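You operate a simulated robot arm through the tools that you are given. There is no shell and no other tool. Be economical: measure what you need, move in short steps, check, and stop when the job is done.

The job below is to be done with a simulated two-armed robot. You get a single attempt, and the scene is never put back.

JOB
Take the cake stand apart and put the small pieces away.
Fine: hold the stand while you unscrew the knob; knob and small plate go in the black-knob drawer, shut it after; the stand stays where it is.

The check looks at the end state, three seconds after you hand in, the way a careful person would. Anything else that was tipped, shoved, dropped, spilled or broken makes it a failure.

ROBOT AND FRAMES
Two 7-joint arms with two-finger parallel grippers on one trunk, on a base that drives. Base frame: it is fixed to the floor where the robot stands at the start and does not move with it; the origin is under the middle of the robot, x ahead of it, y to its left, z up. Units: m, rad, N and s.
The left shoulder is at the start at [0.07, 0.163, 0.97], the right one opposite. With the tool pointing down near the work surface each hand reaches from about 0.38 to 0.88 m from the robot's upright axis, wherever it stands, measured 20 degrees to its own side. Places, roughly: cake stand [1, -0.75, 0.75]; inside of the black-knob drawer [0.9, 0.1, 0.6]; small stand plate [1, -0.75, 0.75]; tea table drawer with the black knob [0.9, 0.1, 0.6]. Payload 3.43 kg a hand.
The tool frame of a hand sits at the grasp point between the pads (the TCP): z along the fingers, y along the line on which they close. The tips reach 0.034 m beyond it. The gripper opens to 0.128 m. The fingers are 0.024 m wide and 0.012 m thick; the gripper's body (0.048 by 0.13 m) begins 0.096 m behind the TCP.
Orientation is that of the tool frame in the base frame, as a unit quaternion [x, y, z, w]. With the fingers straight down and closing along the base's y, the tool's x points along the base's -x, its y along +y and its z along -z.

CONTROLS
- The arms move only by the tool nudge_tool. It takes "left_series", "right_series" or both (then of equal length, played together; a hand with none holds still); each is a list of rows, each a list of 7 numbers: the turn, a rotation vector about the base's x, y, z in units of 5 degrees (1.0 is 5 degrees), then the shift along the base's x, y, z in units of 20 mm (1.0 is 20 mm), then the closure, from 0 (fully open) to 1 (shut). In form: [[rx, ry, rz, x, y, z, gripper], ...]. A call has 1 to 8 rows; each row shifts and turns the commanded pose from where the row before left it. A call with a number of a shift or a turn outside -1 to 1 is refused whole. A row lasts 0.2 s, in which the tool goes at most 0.05 m and 0.15 rad; a call with a longer step from one row to the next is refused whole, and so is a gripper value outside its range. Where a pose cannot be reached the arm comes as near as it can. A force on the tool above 40 N (or 10 N above the force at the start of the call, whichever is more), or a blocked arm, ends the call early, and 0.2 s more pass. Each finger travels about 0.153 m/s and halts on what it meets, pressing with about 27 N; the grip force reading is that of the motor and also rises with nothing between the fingers. The clock runs only during rows and for 0.2 s after the last one: add rows that do not move to give the fingers time. The reply holds the time, the measured pose of the TCP, the force on the tool along the base axes, the opening and the grip force, in the units named above and with some noise, with the torque about the TCP (base axes, N m) and any sound that the robot's microphone picked up, and new pictures: "views" is both (left out), scene, wrist or none (wrist: the cameras of the hands that moved).
- Cameras (640 x 400 px; columns grow to the right, rows downward): "scene" is now at [0.1361, -0.0036, 1.1935]; the picture's right is [-0.04, -1.00, 0.00], its down [-0.63, 0.03, -0.77] and it looks along [0.77, -0.03, -0.63] (base axes); focal length 254 px, centre (320, 200). "left" rides on the left gripper at [0.076, 0.011, -0.16] in its tool frame; the picture's right is [-0.15, 0.99, 0.00], its down [-0.88, -0.13, -0.46] and it looks along [-0.45, -0.07, 0.89] (tool axes); focal length 234 px, centre (320, 200). "right" rides on the right gripper at [0.076, -0.011, -0.16] in its tool frame; the picture's right is [0.15, 0.99, 0.00], its down [-0.88, 0.13, -0.46] and it looks along [-0.45, 0.07, 0.89] (tool axes); focal length 234 px, centre (320, 200). There is no depth. A picture from a camera that has moved, and an enlarged one, comes with that camera's place and axes in the base frame and with its lens.
- raise_lower(by): slides the trunk up (or, below 0, down) by that many m; the arms and the scene camera ride with it, the base frame stays. It gives what a move gives, with no picture.
- roll_base(legs): drives the robot by 1 to 6 legs, each [ahead, left, turn to the left] in m, m and rad, along the robot's own axes; the way and the turn of a leg run together, so that a leg with both is an arc; at most 1.5 m and 3.142 rad a leg. The arms and the cameras ride along, it lands a little off, and it stops where it bumps. It gives what a move gives, and a new picture of the scene camera.
- head_to(pan, tilt): turns the head with the scene camera to pan (to the left, within 1.501 rad either way) and tilt (down, from -0.506 to 1.204), counted from straight ahead of the robot. It gives what a move gives, and a new picture of the scene camera.
- enlarge(camera, box): a new picture of the part [left, top, right, bottom] of that camera's present view, enlarged. The clock stands still meanwhile.
- job_done(): hands the job in; it is judged then, once.

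Work in short steps. Places have to be worked out from the pictures, the camera data and where the tool is seen: move nearer, look again, correct. Check each grasp and each placing, and mend what went wrong. You have 120 turns and 260 pictures in all, those below and enlarged ones among them. Open the grippers and draw the arms clear of the work before you hand the job in, unless the task says otherwise; then end with one line.

The tools are called after "Call:" as a command line: name --argument value ..., lists and objects as JSON in quotes. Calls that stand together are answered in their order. nudge_tool: Moves the arms, as the interface text tells. Its arguments: {"type":"object","properties":{"left_series":{"type":"array","items":{"type":"array","items":{"type":"number"}}},"right_series":{"type":"array","items":{"type":"array","items":{"type":"number"}}},"views":{"type":"string","enum":["both","scene","wrist","none"]}},"required":[]} The other tools are called the same way: raise_lower (by) slides the trunk up or down; roll_base (legs) drives the base; head_to (pan, tilt) turns the head that bears the scene camera; enlarge (camera, box) takes an enlarged picture of a part of a camera's view; job_done () hands the job in.

At the start:

```text
time_s: 0.0
left_eef_pos: [0.6341, 0.2496, 0.8775]
left_ee_rot: [0.0, 1.0, 0.0, 0.0]
left_wrist_force: [-0.1, -0.3, 0.5]
left_ft_torque: [0.0, 0.0, 0.01]
left_gripper_width: 0.1279
left_grasp_force: 0.1
right_eef_pos: [0.6861, -0.2235, 0.7932]
right_ee_rot: [0.001, 1.0, -0.001, 0.0]
right_wrist_force: [0.2, 0.1, -0.1]
right_ft_torque: [0.02, 0.0, 0.01]
right_gripper_width: 0.1279
right_grasp_force: 0.0
trunk travel left (down, up): [-0.45, 0.49]
robot x, y, heading: [0.003, 0.0033, 0.002]
head pan, tilt: [-0.042, 0.684]
```

scene: 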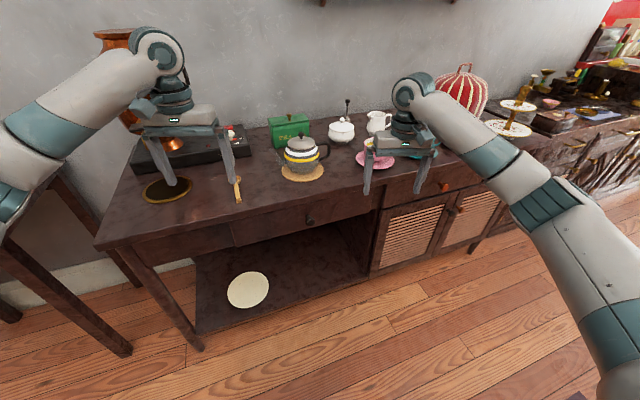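
right: 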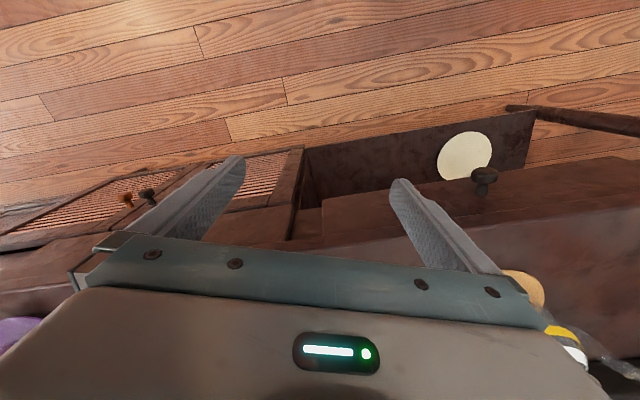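
left: 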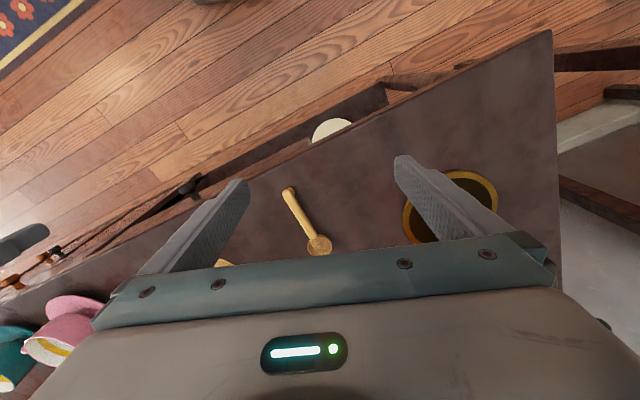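

The cake stand seems to be at the far right of the scene picture. I enlarge that area and the drawer fronts.

Call:
enlarge --camera "scene" --box '[460, 50, 640, 160]'

Call:
enlarge --camera "scene" --box '[220, 150, 500, 300]'

```text
3.56 times, centred on (550, 105) of scene
camera zoom: at [0.1361, -0.0036, 1.1935], right [-0.04, -1.0, 0.0], down [-0.63, 0.03, -0.77], along [0.77, -0.03, -0.63], focal length 901 px, centre (-498, 538)
```

zoom: 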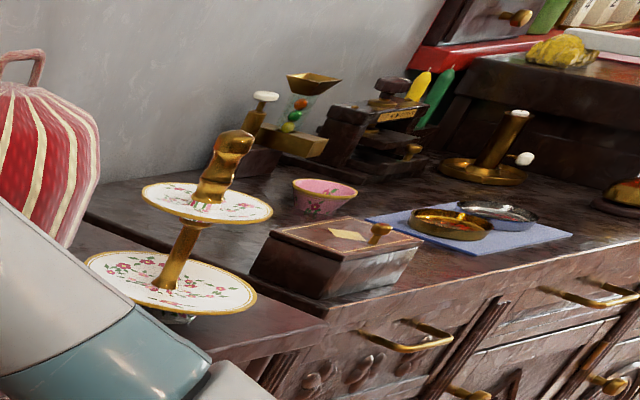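

```text
2.29 times, centred on (360, 225) of scene
camera zoom: at [0.1361, -0.0036, 1.1935], right [-0.04, -1.0, 0.0], down [-0.63, 0.03, -0.77], along [0.77, -0.03, -0.63], focal length 579 px, centre (229, 143)
```

zoom: 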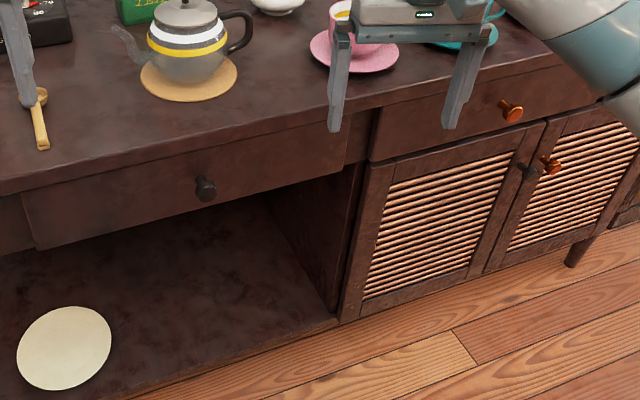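

The table stands rotated by about 0.29 rad relative to me; the black drawer knob is near (0.70, 0.0, 0.65). I back off 0.1 m, square up to the table and look again.

Call:
roll_base --legs '[[-0.1, 0, 0], [0, 0, 0.29]]'

```text
time_s: 2.1
left_eef_pos: [0.4348, 0.4211, 0.8772]
left_ee_rot: [-0.145, 0.989, 0.0, -0.001]
left_wrist_force: [-0.6, 0.9, 0.5]
left_ft_torque: [-0.03, -0.01, 0.0]
left_gripper_width: 0.1278
left_grasp_force: 0.1
right_eef_pos: [0.6199, -0.0176, 0.7934]
right_ee_rot: [-0.146, 0.989, -0.001, 0.001]
right_wrist_force: [-0.1, 0.1, 0.3]
right_ft_torque: [-0.03, -0.05, 0.01]
right_gripper_width: 0.1282
right_grasp_force: 0.1
trunk travel left (down, up): [-0.45, 0.49]
robot x, y, heading: [-0.1022, 0.0016, 0.29]
head pan, tilt: [-0.042, 0.684]
camera scene: at [0.0306, 0.0359, 1.1935], right [0.25, -0.97, 0.0], down [-0.61, -0.16, -0.77], along [0.75, 0.19, -0.63], focal length 254 px, centre (320, 200)
```

scene: 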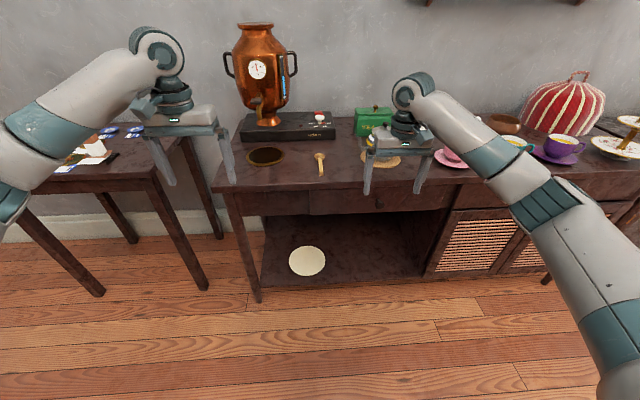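

The table is now nearly square to me. I zoom on the black-knob drawer.

Call:
enlarge --camera "scene" --box '[230, 150, 470, 300]'

Call:
enlarge --camera "right" --box '[0, 0, 640, 400]'

```text
2.67 times, centred on (350, 225) of scene
camera zoom: at [0.0306, 0.0359, 1.1935], right [0.25, -0.97, 0.0], down [-0.61, -0.16, -0.77], along [0.75, 0.19, -0.63], focal length 676 px, centre (240, 133)
```

zoom: 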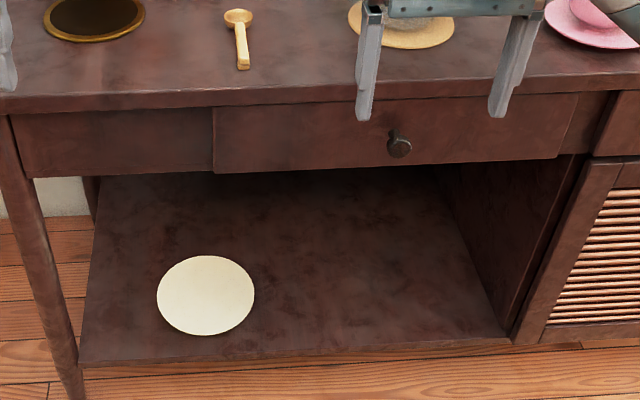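

```text
1.00 times, centred on (320, 200) of right (not enlarged: the box is as wide or as high as the picture)
camera zoom: at [0.5515, -0.0479, 0.9547], right [-0.42, 0.91, 0.0], down [0.81, 0.38, 0.46], along [0.41, 0.19, -0.89], focal length 234 px, centre (320, 200)
```

zoom: 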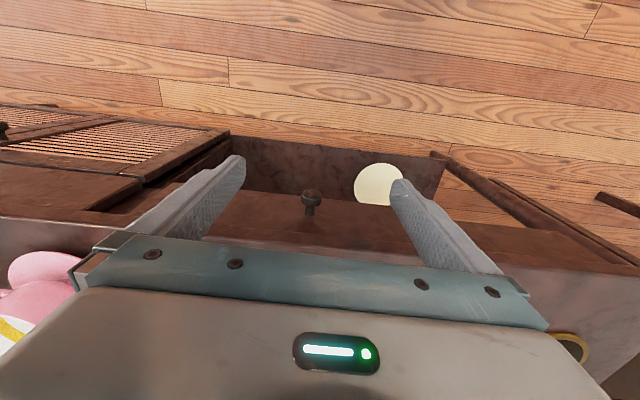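

Triangulated from both cameras, the knob head is at about (0.69, 0.00, 0.659), with the drawer opening along about (-0.95, -0.31). I pitch the right hand forward 60° and bring it to a point 0.1 m in front of the knob.

Call:
nudge_tool --right_series '[[0.29, -0.957, 0, -0.11, -0.05, -0.56, 0.4], [0.29, -0.957, 0, -0.11, -0.05, -0.56, 0.4], [0.29, -0.957, 0, -0.11, -0.05, -0.56, 0.4], [0.29, -0.957, 0, -0.11, -0.05, -0.56, 0.4], [0.29, -0.957, 0, -0.11, -0.05, -0.56, 0.4], [0.29, -0.957, 0, -0.11, -0.05, -0.56, 0.4]]' --views "none"

Call:
nudge_tool --right_series '[[0.29, -0.957, 0, -0.11, -0.05, -0.56, 0.4], [0.29, -0.957, 0, -0.11, -0.05, -0.56, 0.4], [0.29, -0.957, 0, -0.11, -0.05, -0.56, 0.4], [0.29, -0.957, 0, -0.11, -0.05, -0.56, 0.4], [0.29, -0.957, 0, -0.11, -0.05, -0.56, 0.4], [0.29, -0.957, 0, -0.11, -0.05, -0.56, 0.4]]' --views "both"

```text
time_s: 3.5
left_eef_pos: [0.4357, 0.4205, 0.8769]
left_ee_rot: [-0.144, 0.99, 0.0, -0.001]
left_wrist_force: [0.2, 0.4, 0.0]
left_ft_torque: [0.0, 0.05, 0.02]
left_gripper_width: 0.1282
left_grasp_force: 0.0
right_eef_pos: [0.607, -0.0233, 0.7245]
right_ee_rot: [-0.139, 0.956, 0.038, 0.257]
right_wrist_force: [0.7, -0.2, -0.8]
right_ft_torque: [0.03, 0.0, 0.01]
right_gripper_width: 0.077
right_grasp_force: 0.1
trunk travel left (down, up): [-0.45, 0.49]
robot x, y, heading: [-0.1002, 0.0012, 0.29]
head pan, tilt: [-0.042, 0.684]
```

```text
time_s: 4.9
left_eef_pos: [0.435, 0.42, 0.877]
left_ee_rot: [-0.145, 0.989, 0.001, 0.0]
left_wrist_force: [-0.3, -0.3, 0.3]
left_ft_torque: [0.03, -0.02, -0.05]
left_gripper_width: 0.1278
left_grasp_force: 0.0
right_eef_pos: [0.5944, -0.0295, 0.6592]
right_ee_rot: [-0.126, 0.856, 0.075, 0.497]
right_wrist_force: [-0.6, 0.5, -0.3]
right_ft_torque: [0.0, 0.0, 0.01]
right_gripper_width: 0.0766
right_grasp_force: 0.1
trunk travel left (down, up): [-0.45, 0.49]
robot x, y, heading: [-0.1008, -0.0004, 0.288]
head pan, tilt: [-0.042, 0.684]
camera scene: at [0.0308, 0.0351, 1.1936], right [0.25, -0.97, 0.0], down [-0.61, -0.16, -0.77], along [0.75, 0.19, -0.63], focal length 254 px, centre (320, 200)
camera right: at [0.4289, -0.0895, 0.6744], right [-0.35, 0.93, -0.12], down [0.0, 0.13, 0.99], along [0.94, 0.35, -0.05], focal length 234 px, centre (320, 200)
```

scene: 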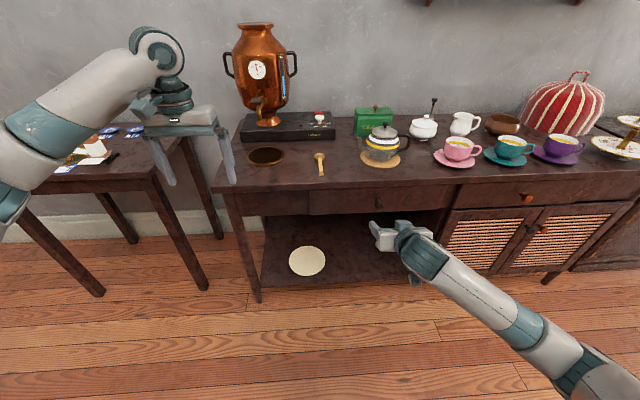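
right: 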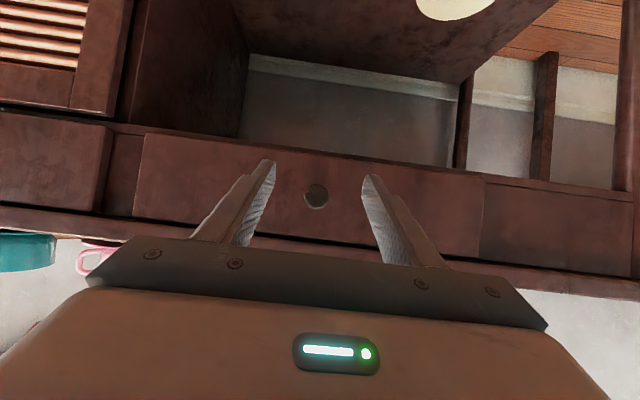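

The knob lies centred between the fingers. I move in about 0.09 m, then close.

Call:
nudge_tool --right_series '[[0, 0, 0, 0.89, 0.3, -0.02, 0.5], [0, 0, 0, 0.89, 0.3, -0.02, 0.5], [0, 0, 0, 0.89, 0.3, -0.02, 0.5], [0, 0, 0, 0.89, 0.3, -0.02, 0.5], [0, 0, 0, 0.89, 0.3, -0.02, 0.5], [0, 0, 0, 0, 0, 0, 1], [0, 0, 0, 0, 0, 0, 1]]' --views "wrist"

```text
time_s: 6.5
left_eef_pos: [0.4343, 0.4193, 0.8772]
left_ee_rot: [-0.144, 0.99, 0.001, 0.0]
left_wrist_force: [0.1, -0.2, -0.3]
left_ft_torque: [0.03, 0.02, -0.02]
left_gripper_width: 0.1282
left_grasp_force: 0.0
right_eef_pos: [0.682, -0.0004, 0.6553]
right_ee_rot: [-0.125, 0.857, 0.074, 0.495]
right_wrist_force: [-13.7, -3.5, -2.4]
right_ft_torque: [-0.2, 0.3, -0.09]
right_gripper_width: 0.0293
right_grasp_force: 44.8
trunk travel left (down, up): [-0.45, 0.49]
robot x, y, heading: [-0.1022, 0.002, 0.289]
head pan, tilt: [-0.042, 0.684]
camera right: at [0.517, -0.06, 0.6718], right [-0.35, 0.93, -0.12], down [0.01, 0.14, 0.99], along [0.94, 0.35, -0.06], focal length 234 px, centre (320, 200)
```

right: 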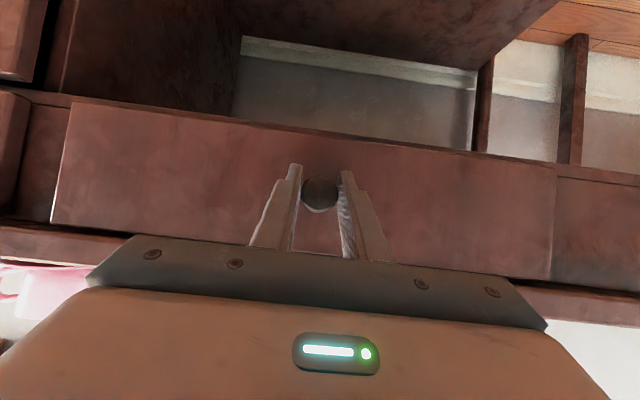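

The knob is gripped (0.029 m wide). I pull the drawer out slowly along (-0.952, -0.305).

Call:
nudge_tool --right_series '[[0, 0, 0, -0.7, -0.22, 0, 1], [0, 0, 0, -0.7, -0.22, 0, 1], [0, 0, 0, -0.7, -0.22, 0, 1], [0, 0, 0, -0.7, -0.22, 0, 1], [0, 0, 0, -0.7, -0.22, 0, 1], [0, 0, 0, -0.7, -0.22, 0, 1]]' --views "scene"

```text
time_s: 7.9
left_eef_pos: [0.4362, 0.4208, 0.8771]
left_ee_rot: [-0.145, 0.989, 0.0, -0.001]
left_wrist_force: [-0.1, -0.6, -0.1]
left_ft_torque: [-0.01, 0.0, 0.0]
left_gripper_width: 0.1281
left_grasp_force: 0.0
right_eef_pos: [0.5992, -0.0294, 0.6557]
right_ee_rot: [-0.125, 0.857, 0.074, 0.495]
right_wrist_force: [1.1, -5.2, -7.4]
right_ft_torque: [-0.01, 0.13, -0.1]
right_gripper_width: 0.0291
right_grasp_force: 45.1
trunk travel left (down, up): [-0.45, 0.49]
robot x, y, heading: [-0.0959, -0.0019, 0.292]
head pan, tilt: [-0.042, 0.684]
camera scene: at [0.0317, 0.0347, 1.1934], right [0.25, -0.97, 0.0], down [-0.61, -0.16, -0.77], along [0.75, 0.19, -0.63], focal length 254 px, centre (320, 200)
```

scene: 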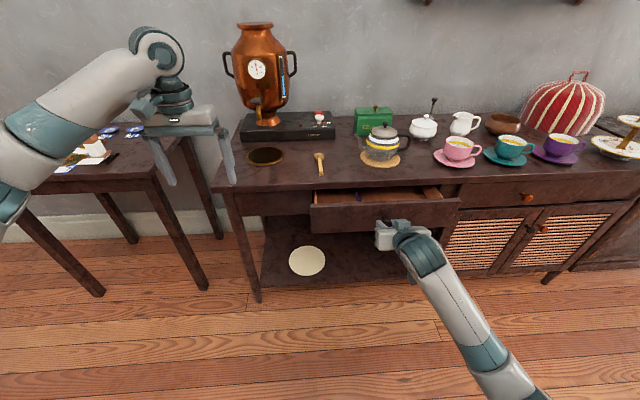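

The drawer slides. I continue about 0.12 m more.

Call:
nudge_tool --right_series '[[0, 0, 0, -0.75, -0.25, 0, 1], [0, 0, 0, -0.75, -0.25, 0, 1], [0, 0, 0, -0.75, -0.25, 0, 1], [0, 0, 0, -0.75, -0.25, 0, 1], [0, 0, 0, -0.75, -0.25, 0, 1], [0, 0, 0, -0.75, -0.25, 0, 1], [0, 0, 0, -0.75, -0.25, 0, 1]]' --views "scene"

```text
time_s: 9.5
left_eef_pos: [0.4365, 0.42, 0.8773]
left_ee_rot: [-0.144, 0.99, 0.001, -0.001]
left_wrist_force: [-0.7, -0.3, 0.2]
left_ft_torque: [-0.01, 0.01, 0.01]
left_gripper_width: 0.1279
left_grasp_force: 0.0
right_eef_pos: [0.4935, -0.0615, 0.6555]
right_ee_rot: [-0.125, 0.857, 0.074, 0.494]
right_wrist_force: [2.3, -7.5, -13.4]
right_ft_torque: [-0.07, 0.34, -0.18]
right_gripper_width: 0.0295
right_grasp_force: 44.8
trunk travel left (down, up): [-0.45, 0.49]
robot x, y, heading: [-0.1002, 0.0014, 0.288]
head pan, tilt: [-0.042, 0.684]
camera scene: at [0.0321, 0.0345, 1.1933], right [0.25, -0.97, 0.0], down [-0.61, -0.15, -0.77], along [0.75, 0.19, -0.63], focal length 254 px, centre (320, 200)
```

scene: 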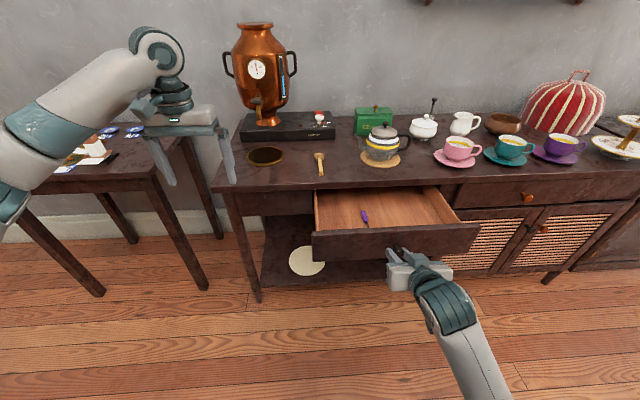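

The drawer is about 0.2 m out and holds only a purple pen. I release the knob and withdraw the right hand backward.

Call:
nudge_tool --right_series '[[0, 0, 0, 0, 0, 0, 0.5], [0, 0, 0, 0, 0, 0, 0.5], [0, 0, 0, -0.75, -0.25, 0, 0.5], [0, 0, 0, -0.75, -0.25, 0, 0.5], [0, 0, 0, -0.75, -0.25, 0.2, 0.5], [0, 0, 0, -0.75, -0.25, 0.5, 0.5]]' --views "scene"

```text
time_s: 10.9
left_eef_pos: [0.4356, 0.4205, 0.8785]
left_ee_rot: [-0.145, 0.99, 0.0, -0.001]
left_wrist_force: [0.9, 0.3, -0.5]
left_ft_torque: [-0.01, 0.02, 0.02]
left_gripper_width: 0.1279
left_grasp_force: 0.0
right_eef_pos: [0.4589, -0.073, 0.6515]
right_ee_rot: [-0.125, 0.857, 0.074, 0.495]
right_wrist_force: [-0.2, 0.5, 0.2]
right_ft_torque: [-0.01, -0.02, 0.0]
right_gripper_width: 0.0638
right_grasp_force: 0.1
right hand out of reach, approached as far as the arm can: row 5, 6
trunk travel left (down, up): [-0.45, 0.49]
robot x, y, heading: [-0.1013, -0.0002, 0.288]
head pan, tilt: [-0.042, 0.684]
camera scene: at [0.0308, 0.0354, 1.1935], right [0.25, -0.97, 0.0], down [-0.61, -0.16, -0.77], along [0.75, 0.19, -0.63], focal length 254 px, centre (320, 200)
```

scene: 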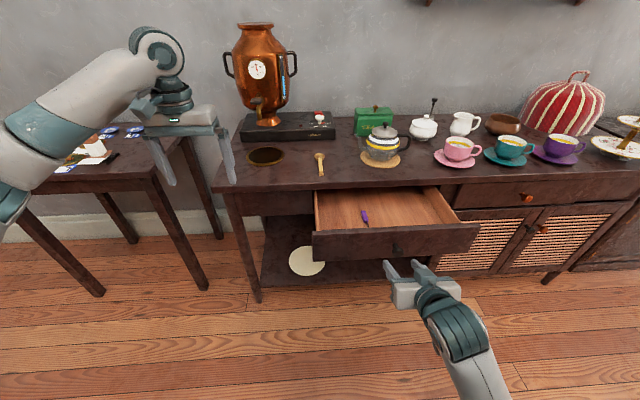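

I back off with the base, then raise both hands out of the way and look to the right before moving sideways.

Call:
roll_base --legs '[[-0.15, 0, 0], [0, 0, 0.025]]'

Call:
nudge_tool --right_series '[[0, 0, 0, 0, 0, 1, 0.5], [0, 0, 0, 0, 0, 1, 0.5], [0, 0, 0, 0, 0, 1, 0.5], [0, 0, 0, 0, 0, 1, 0.5], [0, 0, 0, 0, 0, 1, 0.5], [0, 0, 0, 0, 0, 1, 0.5], [0, 0, 0, 0, 0, 1, 0.5], [0, 0, 0, 0, 0, 1, 0.5]]' --views "none"

Call:
head_to --pan -0.9 --tilt 0.7

```text
time_s: 12.6
left_eef_pos: [0.2801, 0.3919, 0.8775]
left_ee_rot: [-0.158, 0.988, 0.0, 0.001]
left_wrist_force: [0.3, -0.6, 0.3]
left_ft_torque: [0.0, 0.01, 0.01]
left_gripper_width: 0.1281
left_grasp_force: 0.1
right_eef_pos: [0.3163, -0.1016, 0.6529]
right_ee_rot: [-0.137, 0.855, 0.08, 0.494]
right_wrist_force: [0.3, 0.1, -0.9]
right_ft_torque: [-0.02, 0.02, 0.02]
right_gripper_width: 0.064
right_grasp_force: 0.0
trunk travel left (down, up): [-0.45, 0.49]
robot x, y, heading: [-0.2436, -0.0451, 0.314]
head pan, tilt: [-0.042, 0.684]
camera scene: at [-0.114, -0.004, 1.1936], right [0.27, -0.96, 0.0], down [-0.61, -0.17, -0.78], along [0.75, 0.21, -0.63], focal length 254 px, centre (320, 200)
```

scene: 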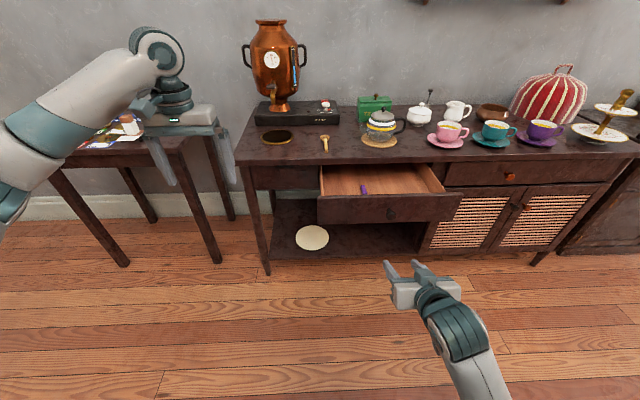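

```text
time_s: 14.4
left_eef_pos: [0.2797, 0.3912, 0.8779]
left_ee_rot: [-0.157, 0.988, 0.0, -0.001]
left_wrist_force: [-0.2, -0.5, 0.1]
left_ft_torque: [0.0, 0.0, -0.03]
left_gripper_width: 0.1283
left_grasp_force: 0.1
right_eef_pos: [0.3756, -0.0795, 0.7791]
right_ee_rot: [-0.137, 0.855, 0.081, 0.494]
right_wrist_force: [-0.1, 1.1, 0.5]
right_ft_torque: [-0.04, 0.01, 0.01]
right_gripper_width: 0.064
right_grasp_force: 0.1
right hand out of reach, approached as far as the arm can: row 1, 2, 3, 4, 5, 6, 7, 8
trunk travel left (down, up): [-0.45, 0.49]
robot x, y, heading: [-0.2462, -0.0447, 0.311]
head pan, tilt: [-0.042, 0.684]
```

```text
time_s: 15.6
left_eef_pos: [0.281, 0.3903, 0.8773]
left_ee_rot: [-0.157, 0.988, -0.001, 0.0]
left_wrist_force: [0.5, -0.6, -0.6]
left_ft_torque: [-0.02, 0.02, 0.02]
left_gripper_width: 0.1281
left_grasp_force: 0.1
right_eef_pos: [0.3762, -0.0797, 0.7792]
right_ee_rot: [-0.136, 0.855, 0.08, 0.494]
right_wrist_force: [-0.5, -0.8, 0.0]
right_ft_torque: [0.03, 0.01, -0.03]
right_gripper_width: 0.0639
right_grasp_force: 0.1
trunk travel left (down, up): [-0.45, 0.49]
robot x, y, heading: [-0.2427, -0.045, 0.317]
head pan, tilt: [-0.901, 0.7]
camera scene: at [-0.1251, -0.0742, 1.1922], right [-0.55, -0.83, 0.0], down [-0.54, 0.35, -0.76], along [0.64, -0.42, -0.64], focal length 254 px, centre (320, 200)
```

scene: 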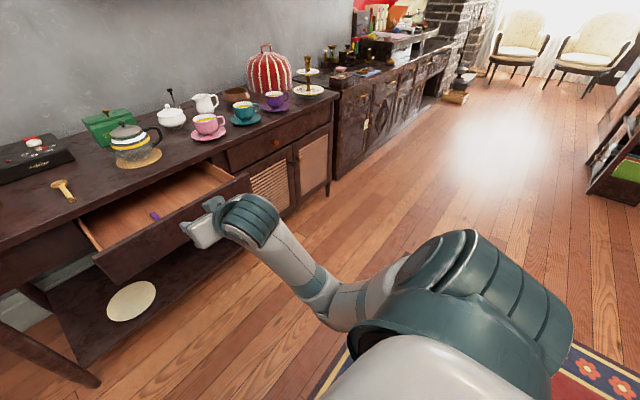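

The floor to the right is free and the stand sits near the right table end at about (1.12, -0.83). I drive 1.1 m to the right and face the table.

Call:
roll_base --legs '[[0, -1.1, 0]]'

Call:
head_to --pan 0.0 --tilt 0.6

```text
time_s: 21.3
left_eef_pos: [0.6247, -0.6639, 0.8773]
left_ee_rot: [-0.155, 0.988, 0.0, 0.0]
left_wrist_force: [-0.3, -0.1, -0.2]
left_ft_torque: [0.05, 0.01, 0.01]
left_gripper_width: 0.1282
left_grasp_force: 0.1
right_eef_pos: [0.7185, -1.1358, 0.7793]
right_ee_rot: [-0.134, 0.855, 0.079, 0.494]
right_wrist_force: [-0.1, 0.2, 0.0]
right_ft_torque: [0.04, 0.03, 0.0]
right_gripper_width: 0.0638
right_grasp_force: 0.1
trunk travel left (down, up): [-0.45, 0.49]
robot x, y, heading: [0.0994, -1.0981, 0.308]
head pan, tilt: [-0.901, 0.7]
camera scene: at [0.2166, -1.1282, 1.1922], right [-0.56, -0.83, 0.0], down [-0.54, 0.36, -0.76], along [0.64, -0.42, -0.64], focal length 254 px, centre (320, 200)
```

scene: 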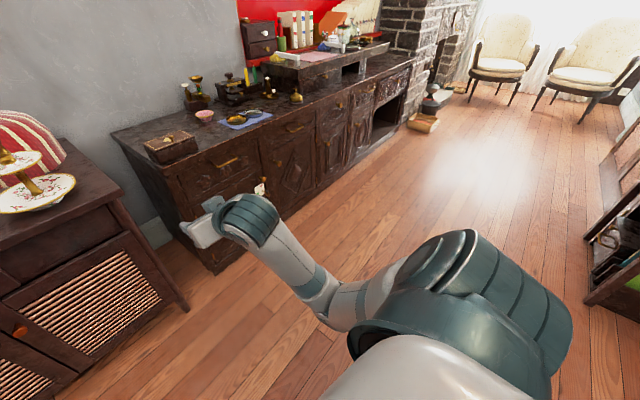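

```text
time_s: 22.5
left_eef_pos: [0.6241, -0.6637, 0.878]
left_ee_rot: [-0.154, 0.988, -0.001, 0.0]
left_wrist_force: [0.2, 0.6, -0.4]
left_ft_torque: [0.01, -0.02, 0.06]
left_gripper_width: 0.1282
left_grasp_force: 0.1
right_eef_pos: [0.7187, -1.1361, 0.7794]
right_ee_rot: [-0.135, 0.855, 0.079, 0.494]
right_wrist_force: [0.4, 0.5, -0.2]
right_ft_torque: [-0.02, 0.01, -0.01]
right_gripper_width: 0.064
right_grasp_force: 0.0
trunk travel left (down, up): [-0.45, 0.49]
robot x, y, heading: [0.0985, -1.0939, 0.31]
head pan, tilt: [0.0, 0.6]
camera scene: at [0.23, -1.0537, 1.2008], right [0.31, -0.95, 0.0], down [-0.54, -0.17, -0.82], along [0.79, 0.25, -0.57], focal length 254 px, centre (320, 200)
```

scene: 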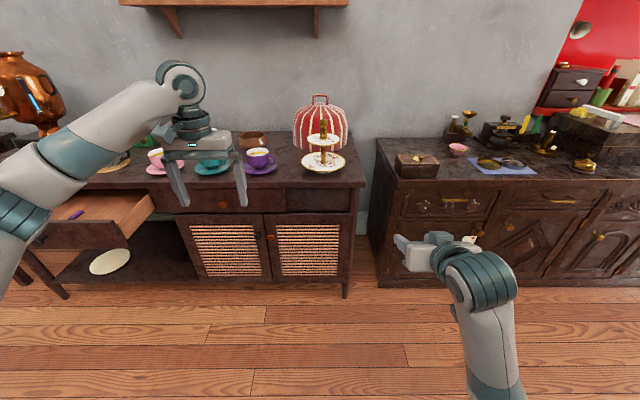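

Call:
enlarge --camera "scene" --box '[260, 80, 390, 190]'

```text
3.64 times, centred on (325, 135) of scene
camera zoom: at [0.23, -1.0537, 1.2008], right [0.31, -0.95, 0.0], down [-0.54, -0.17, -0.82], along [0.79, 0.25, -0.57], focal length 922 px, centre (302, 436)
```

zoom: 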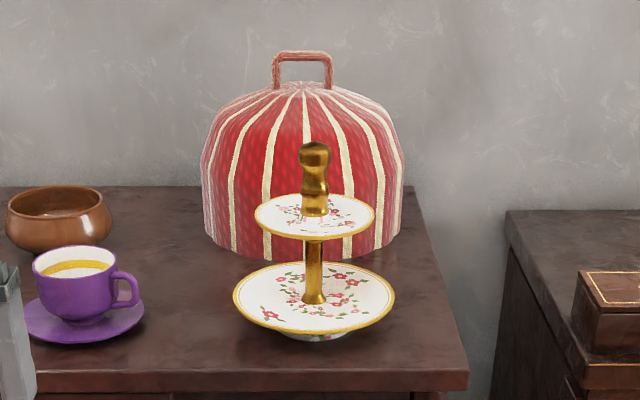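

The stand is well seen: stem at about (1.09, -0.79), big plate z≈0.76, small plate z≈0.853 (Ø≈0.12), knob z≈0.86–0.925; table front about 0.1 m before it. I now pitch the left hand to near horizontal for holding the stem and bring the right hand back to pointing down, higher up.

Call:
nudge_tool --left_series '[[0.308, -0.951, 0, 0, 0, 0, 0], [0.308, -0.951, 0, 0, 0, 0, 0], [0.308, -0.951, 0, 0, 0, 0, 0], [0.308, -0.951, 0, 0, 0, 0, 0], [0.308, -0.951, 0, 0, 0, 0, 0], [0.308, -0.951, 0, 0, 0, 0, 0], [0.308, -0.951, 0, 0, 0, 0, 0], [0.308, -0.951, 0, 0, 0, 0, 0]]' --right_series '[[-0.308, 0.951, 0, 0, 0, 0.95, 0.3], [-0.308, 0.951, 0, 0, 0, 0.95, 0.3], [-0.308, 0.951, 0, 0, 0, 0.95, 0.3], [-0.308, 0.951, 0, 0, 0, 0.95, 0.3], [-0.308, 0.951, 0, 0, 0, 0.95, 0.3], [-0.308, 0.951, 0, 0, 0, 0.95, 0.3], [-0.308, 0.951, 0, 0, 0, 0.95, 0.3], [-0.308, 0.951, 0, 0, 0, 0.95, 0.3]]' --views "none"

Call:
nudge_tool --left_series '[[0.308, -0.951, 0, 0, 0, 0, 0], [0.308, -0.951, 0, 0, 0, 0, 0], [0.308, -0.951, 0, 0, 0, 0, 0], [0.308, -0.951, 0, 0, 0, 0, 0], [0.308, -0.951, 0, 0, 0, 0, 0], [0.308, -0.951, 0, 0, 0, 0, 0], [0.308, -0.951, 0, 0, 0, 0, 0], [0.308, -0.951, 0, 0, 0, 0, 0]]' --right_series '[[-0.308, 0.951, 0, 0, 0, 0.95, 0.3], [-0.308, 0.951, 0, 0, 0, 0.95, 0.3], [-0.308, 0.951, 0, 0, 0, 0.95, 0.3], [-0.308, 0.951, 0, 0, 0, 0.95, 0.3], [0, 0, 0, 0, 0, 0, 0.3], [0, 0, 0, 0, 0, 0, 0.3], [0, 0, 0, 0, 0, 0, 0.3], [0, 0, 0, 0, 0, 0, 0.3]]' --views "scene"

```text
time_s: 24.3
left_eef_pos: [0.6244, -0.663, 0.8772]
left_ee_rot: [-0.147, 0.928, 0.054, 0.338]
left_wrist_force: [0.0, -0.2, 0.3]
left_ft_torque: [-0.01, -0.03, -0.04]
left_gripper_width: 0.1278
left_grasp_force: 0.1
right_eef_pos: [0.7175, -1.1361, 0.9313]
right_ee_rot: [-0.153, 0.973, 0.028, 0.172]
right_wrist_force: [-0.1, -0.3, 0.5]
right_ft_torque: [-0.01, 0.0, -0.01]
right_gripper_width: 0.0896
right_grasp_force: 0.0
trunk travel left (down, up): [-0.45, 0.49]
robot x, y, heading: [0.101, -1.098, 0.31]
head pan, tilt: [0.0, 0.6]
```

```text
time_s: 26.1
left_eef_pos: [0.6231, -0.6646, 0.8785]
left_ee_rot: [-0.118, 0.757, 0.101, 0.635]
left_wrist_force: [0.7, 0.6, -0.5]
left_ft_torque: [0.0, 0.01, 0.01]
left_gripper_width: 0.1281
left_grasp_force: 0.0
right_eef_pos: [0.718, -1.1364, 1.0077]
right_ee_rot: [-0.154, 0.988, 0.001, 0.001]
right_wrist_force: [-0.2, 0.3, 0.4]
right_ft_torque: [0.0, 0.01, -0.02]
right_gripper_width: 0.0896
right_grasp_force: 0.1
trunk travel left (down, up): [-0.45, 0.49]
robot x, y, heading: [0.0941, -1.0971, 0.31]
head pan, tilt: [0.0, 0.6]
camera scene: at [0.2299, -1.0534, 1.2009], right [0.31, -0.95, 0.0], down [-0.54, -0.17, -0.82], along [0.79, 0.25, -0.57], focal length 254 px, centre (320, 200)
```

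scene: 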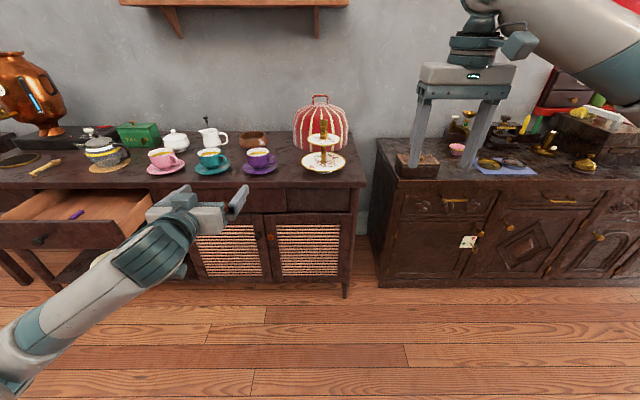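

Both poses came out well. I yaw the left hand 25° to the right, shift it to the right and down so that after driving 0.33 m ahead it is 0.15 m before the stem.

Call:
nudge_tool --left_series '[[0.308, -0.951, 0, 0, -0.95, -0.3, 0], [0, 0, -1, 0, -0.95, -0.3, 0], [0, 0, -1, 0, -0.95, -0.3, 0], [0, 0, -1, 0, -0.95, -0.3, 0], [0, 0, -1, 0, -0.95, -0.3, 0], [0, 0, -1, 0, -0.95, -0.3, 0]]' --views "none"

Call:
nudge_tool --left_series '[[0, 0, 0, 0, -0.95, -0.3, 0.2], [0, 0, 0, 0, -0.95, -0.3, 0.2], [0, 0, 0, 0, -0.95, -0.3, 0.2], [0, 0, 0, 0, -0.95, -0.3, 0.2], [0, 0, 0, 0, -0.95, -0.3, 0.2]]' --views "scene"

```text
time_s: 27.5
left_eef_pos: [0.625, -0.7795, 0.8419]
left_ee_rot: [0.047, 0.736, -0.042, 0.673]
left_wrist_force: [0.6, 0.1, -0.5]
left_ft_torque: [0.0, -0.03, 0.01]
left_gripper_width: 0.1278
left_grasp_force: 0.1
right_eef_pos: [0.7168, -1.1365, 1.008]
right_ee_rot: [-0.155, 0.988, 0.0, 0.001]
right_wrist_force: [-0.3, 0.6, -0.4]
right_ft_torque: [-0.03, 0.0, 0.0]
right_gripper_width: 0.0898
right_grasp_force: 0.1
trunk travel left (down, up): [-0.45, 0.49]
robot x, y, heading: [0.0963, -1.0991, 0.312]
head pan, tilt: [0.0, 0.6]
```

```text
time_s: 28.7
left_eef_pos: [0.6263, -0.8738, 0.8119]
left_ee_rot: [0.047, 0.737, -0.041, 0.673]
left_wrist_force: [-0.4, -0.5, 0.5]
left_ft_torque: [0.02, -0.01, 0.0]
left_gripper_width: 0.1026
left_grasp_force: 0.1
right_eef_pos: [0.7182, -1.1367, 1.0089]
right_ee_rot: [-0.155, 0.988, 0.002, 0.001]
right_wrist_force: [-0.1, -0.5, -0.8]
right_ft_torque: [0.03, 0.03, -0.02]
right_gripper_width: 0.0895
right_grasp_force: 0.0
trunk travel left (down, up): [-0.45, 0.49]
robot x, y, heading: [0.098, -1.0959, 0.31]
head pan, tilt: [0.0, 0.6]
camera scene: at [0.2301, -1.0541, 1.2009], right [0.31, -0.95, 0.0], down [-0.54, -0.17, -0.82], along [0.79, 0.25, -0.57], focal length 254 px, centre (320, 200)
```

scene: 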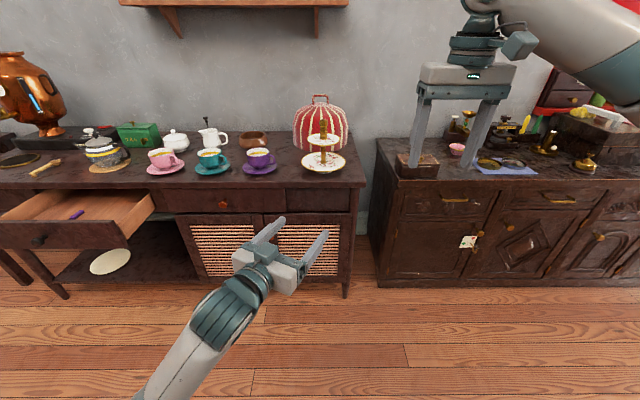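

Now I drive ahead 0.27 m and look with both the scene and the left wrist camera.

Call:
roll_base --legs '[[0.27, 0, 0]]'

Call:
enlarge --camera "left" --box '[0, 0, 640, 400]'

Call:
enlarge --camera "scene" --box '[250, 100, 410, 220]'

Call:
enlarge --camera "right" --box '[0, 0, 640, 400]'

```text
time_s: 30.6
left_eef_pos: [0.8845, -0.7914, 0.8118]
left_ee_rot: [0.046, 0.737, -0.041, 0.674]
left_wrist_force: [0.5, 0.1, 0.1]
left_ft_torque: [-0.01, 0.02, -0.01]
left_gripper_width: 0.102
left_grasp_force: 0.1
right_eef_pos: [0.9769, -1.0551, 1.0078]
right_ee_rot: [-0.153, 0.988, 0.0, 0.001]
right_wrist_force: [-0.6, 1.0, 0.4]
right_ft_torque: [-0.01, 0.01, 0.01]
right_gripper_width: 0.0898
right_grasp_force: 0.0
trunk travel left (down, up): [-0.45, 0.49]
robot x, y, heading: [0.3535, -1.0089, 0.311]
head pan, tilt: [0.0, 0.6]
camera scene: at [0.4895, -0.971, 1.2007], right [0.3, -0.95, 0.0], down [-0.54, -0.17, -0.82], along [0.79, 0.25, -0.57], focal length 254 px, centre (320, 200)
```

scene: 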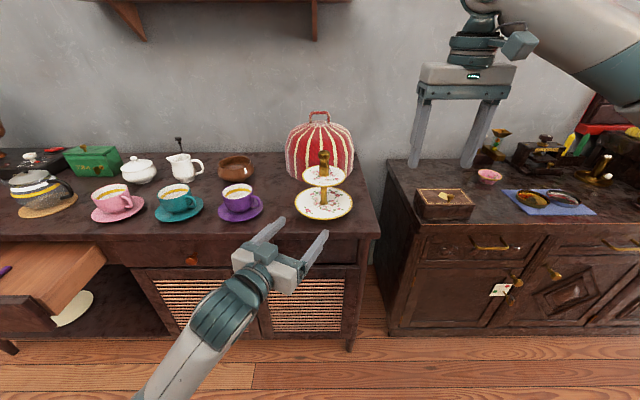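

```text
1.00 times, centred on (320, 200) of left (not enlarged: the box is as wide or as high as the picture)
camera zoom: at [0.7216, -0.7592, 0.7507], right [0.14, 0.98, 0.15], down [-0.39, -0.08, 0.92], along [0.91, -0.18, 0.37], focal length 234 px, centre (320, 200)
```

zoom: 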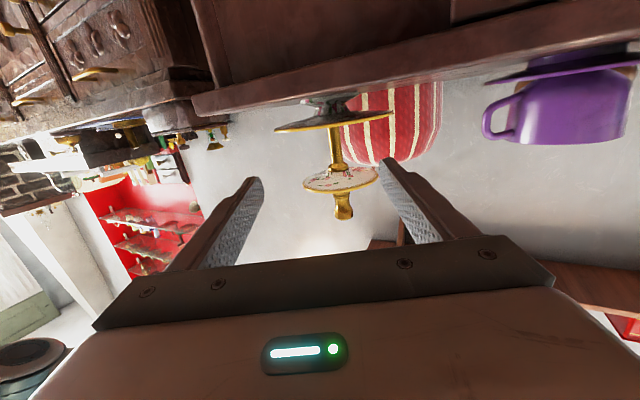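

```text
3.33 times, centred on (330, 160) of scene
camera zoom: at [0.4895, -0.971, 1.2007], right [0.3, -0.95, 0.0], down [-0.54, -0.17, -0.82], along [0.79, 0.25, -0.57], focal length 845 px, centre (287, 333)
```

zoom: 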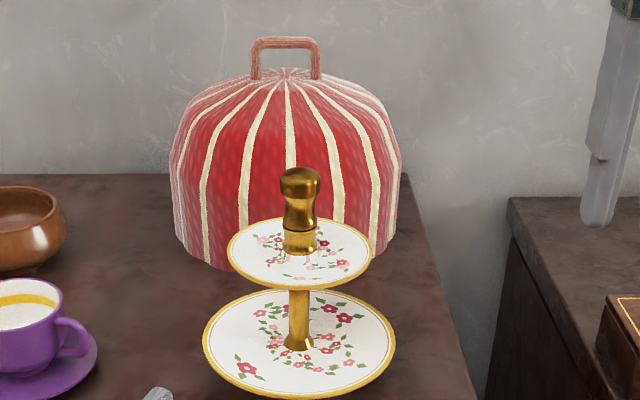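

```text
1.00 times, centred on (320, 200) of right (not enlarged: the box is as wide or as high as the picture)
camera zoom: at [0.9085, -1.087, 1.1691], right [-0.44, 0.9, 0.0], down [0.8, 0.39, 0.46], along [0.41, 0.2, -0.89], focal length 234 px, centre (320, 200)
```

zoom: 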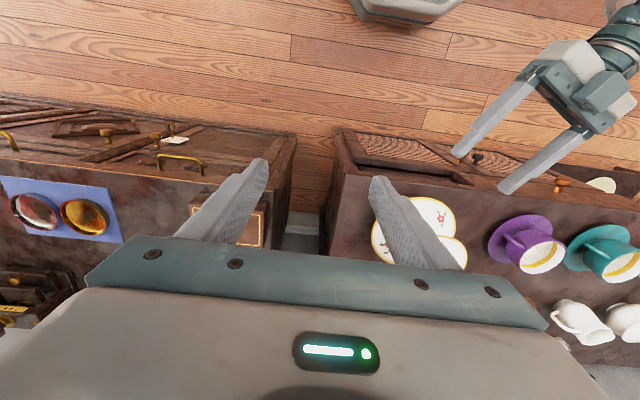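

Triangulated: stem at (1.091, -0.793), small plate z≈0.857, knob top ≈0.93, big plate ≈0.767. I drive the last 0.06 m and recheck the left hand's line.

Call:
roll_base --legs '[[0.06, 0, 0]]'

Call:
enlarge --camera "left" --box '[160, 50, 480, 250]'

```text
time_s: 31.6
left_eef_pos: [0.9417, -0.773, 0.8111]
left_ee_rot: [0.046, 0.736, -0.041, 0.674]
left_wrist_force: [0.5, 0.3, -0.1]
left_ft_torque: [-0.02, -0.02, -0.02]
left_gripper_width: 0.1026
left_grasp_force: 0.1
right_eef_pos: [1.0337, -1.0372, 1.0074]
right_ee_rot: [-0.154, 0.988, 0.0, 0.0]
right_wrist_force: [0.3, 0.2, -0.7]
right_ft_torque: [0.01, 0.05, 0.0]
right_gripper_width: 0.0897
right_grasp_force: 0.0
trunk travel left (down, up): [-0.45, 0.49]
robot x, y, heading: [0.4123, -0.9958, 0.311]
head pan, tilt: [0.0, 0.6]
camera scene: at [0.5471, -0.9527, 1.2006], right [0.3, -0.95, 0.0], down [-0.54, -0.17, -0.82], along [0.79, 0.25, -0.57], focal length 254 px, centre (320, 200)
```

scene: 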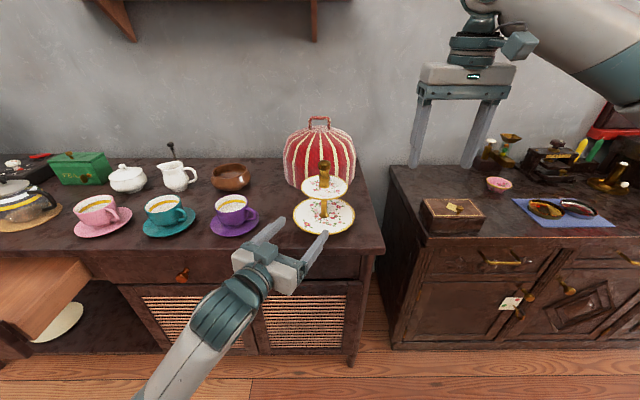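

```text
2.00 times, centred on (320, 150) of left
camera zoom: at [0.7788, -0.7409, 0.7503], right [0.14, 0.98, 0.15], down [-0.39, -0.08, 0.92], along [0.91, -0.18, 0.37], focal length 468 px, centre (320, 300)
```

zoom: 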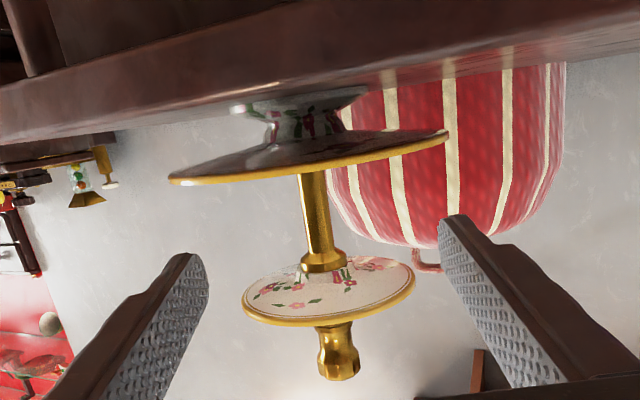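

The stem's free part spans z≈0.78–0.838, and the fingers are aligned with it at z 0.811. I approach three quarters of the way and check.

Call:
nudge_tool --left_series '[[0, 0, 0, 0.93, -0.12, -0.01, 0.2], [0, 0, 0, 0.93, -0.12, -0.01, 0.2], [0, 0, 0, 0.93, -0.12, -0.01, 0.2], [0, 0, 0, 0.93, -0.12, -0.01, 0.2], [0, 0, 0, 0.93, -0.12, -0.01, 0.2], [0, 0, 0, 0.93, -0.12, -0.01, 0.2]]' --views "both"

```text
time_s: 33.0
left_eef_pos: [1.0532, -0.7888, 0.8108]
left_ee_rot: [0.047, 0.737, -0.041, 0.673]
left_wrist_force: [0.8, -0.3, 0.2]
left_ft_torque: [-0.01, 0.03, -0.01]
left_gripper_width: 0.1025
left_grasp_force: 0.0
right_eef_pos: [1.0325, -1.0375, 1.0084]
right_ee_rot: [-0.154, 0.988, -0.001, 0.001]
right_wrist_force: [0.2, 0.3, 0.1]
right_ft_torque: [0.01, 0.02, 0.01]
right_gripper_width: 0.0899
right_grasp_force: 0.2
trunk travel left (down, up): [-0.45, 0.49]
robot x, y, heading: [0.4066, -0.9939, 0.306]
head pan, tilt: [0.0, 0.6]
camera scene: at [0.5459, -0.9533, 1.2008], right [0.3, -0.95, 0.0], down [-0.54, -0.17, -0.82], along [0.79, 0.25, -0.57], focal length 254 px, centre (320, 200)
camera left: at [0.8894, -0.7559, 0.7491], right [0.14, 0.98, 0.15], down [-0.39, -0.08, 0.92], along [0.91, -0.18, 0.37], focal length 234 px, centre (320, 200)
```

scene: 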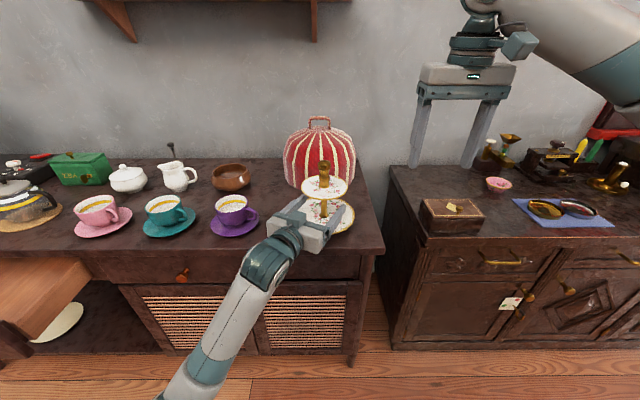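
left: 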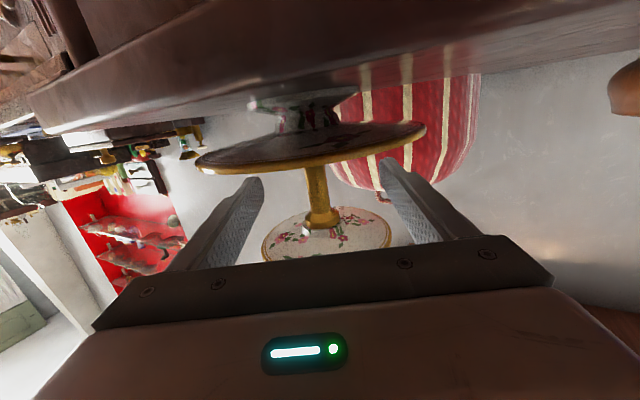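

The stem is centred between the fingers and the plates are clear above and below. I go the last 0.037 m and close partly to check centring.

Call:
nudge_tool --left_series '[[0, 0, 0, 0.93, -0.12, -0.01, 0.2], [0, 0, 0, 0.93, -0.12, -0.01, 0.4], [0, 0, 0, 0, 0, 0, 0.6], [0, 0, 0, 0, 0, 0, 0.7], [0, 0, 0, 0, 0, 0, 0.7]]' --views "wrist"

```text
time_s: 34.2
left_eef_pos: [1.0899, -0.7925, 0.8098]
left_ee_rot: [0.047, 0.737, -0.042, 0.673]
left_wrist_force: [-0.1, 0.3, -0.1]
left_ft_torque: [-0.04, 0.04, -0.01]
left_gripper_width: 0.0384
left_grasp_force: 0.1
right_eef_pos: [1.0326, -1.0361, 1.0081]
right_ee_rot: [-0.154, 0.988, 0.0, 0.0]
right_wrist_force: [-0.9, 1.1, -0.5]
right_ft_torque: [-0.02, 0.0, 0.02]
right_gripper_width: 0.0897
right_grasp_force: 0.1
trunk travel left (down, up): [-0.45, 0.49]
robot x, y, heading: [0.4109, -0.9967, 0.311]
head pan, tilt: [0.0, 0.6]
camera left: at [0.9263, -0.7608, 0.749], right [0.14, 0.98, 0.15], down [-0.39, -0.08, 0.92], along [0.91, -0.18, 0.37], focal length 234 px, centre (320, 200)
```

left: 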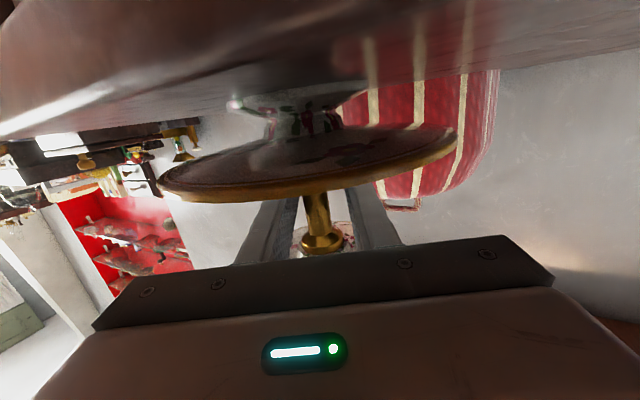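

Call:
enlarge --camera "left" --box '[220, 150, 420, 275]'

```text
3.20 times, centred on (320, 212) of left
camera zoom: at [0.9263, -0.7608, 0.749], right [0.14, 0.98, 0.15], down [-0.39, -0.08, 0.92], along [0.91, -0.18, 0.37], focal length 749 px, centre (320, 160)
```

zoom: 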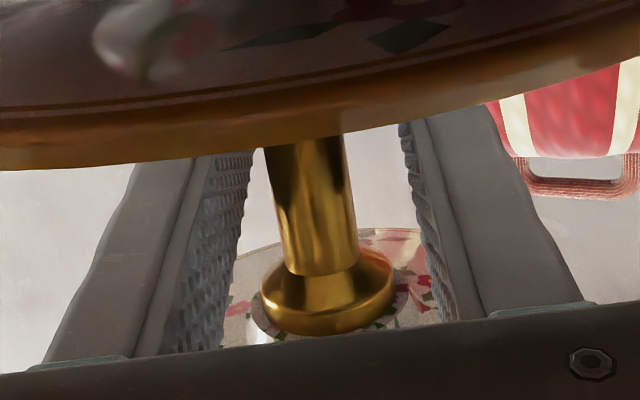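

The stem is about 2.5 mm to the -y side of the finger middle. I correct that and close.

Call:
nudge_tool --left_series '[[0, 0, 0, 0.05, -0.13, 0, 0.75], [0, 0, 0, 0, 0, 0, 0.8], [0, 0, 0, 0, 0, 0, 0.84], [0, 0, 0, 0, 0, 0, 0.88], [0, 0, 0, 0, 0, 0, 1], [0, 0, 0, 0, 0, 0, 1]]' --views "both"

```text
time_s: 35.6
left_eef_pos: [1.0903, -0.7961, 0.8094]
left_ee_rot: [0.047, 0.737, -0.042, 0.673]
left_wrist_force: [1.3, -2.5, 1.8]
left_ft_torque: [-0.18, 0.23, 0.15]
left_gripper_width: 0.017
left_grasp_force: 26.8
right_eef_pos: [1.033, -1.036, 1.0078]
right_ee_rot: [-0.153, 0.988, 0.002, 0.001]
right_wrist_force: [0.2, 0.8, -0.3]
right_ft_torque: [-0.01, -0.01, -0.02]
right_gripper_width: 0.0896
right_grasp_force: 0.0
trunk travel left (down, up): [-0.45, 0.49]
robot x, y, heading: [0.4176, -0.9987, 0.312]
head pan, tilt: [0.0, 0.6]
camera scene: at [0.5455, -0.9535, 1.2009], right [0.3, -0.95, 0.0], down [-0.54, -0.17, -0.83], along [0.79, 0.25, -0.56], focal length 254 px, centre (320, 200)
camera left: at [0.927, -0.7637, 0.7493], right [0.14, 0.98, 0.15], down [-0.39, -0.08, 0.92], along [0.91, -0.18, 0.37], focal length 234 px, centre (320, 200)
```

scene: 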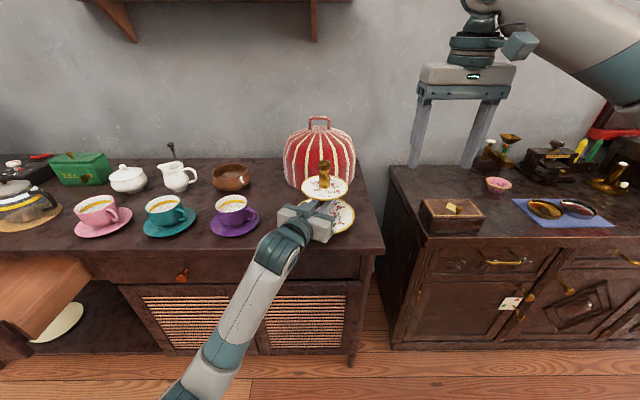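
left: 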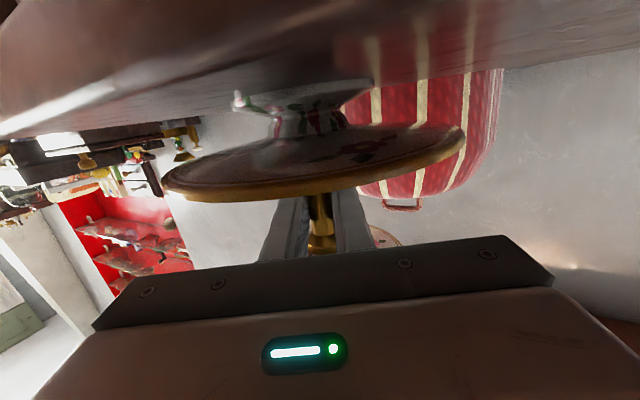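

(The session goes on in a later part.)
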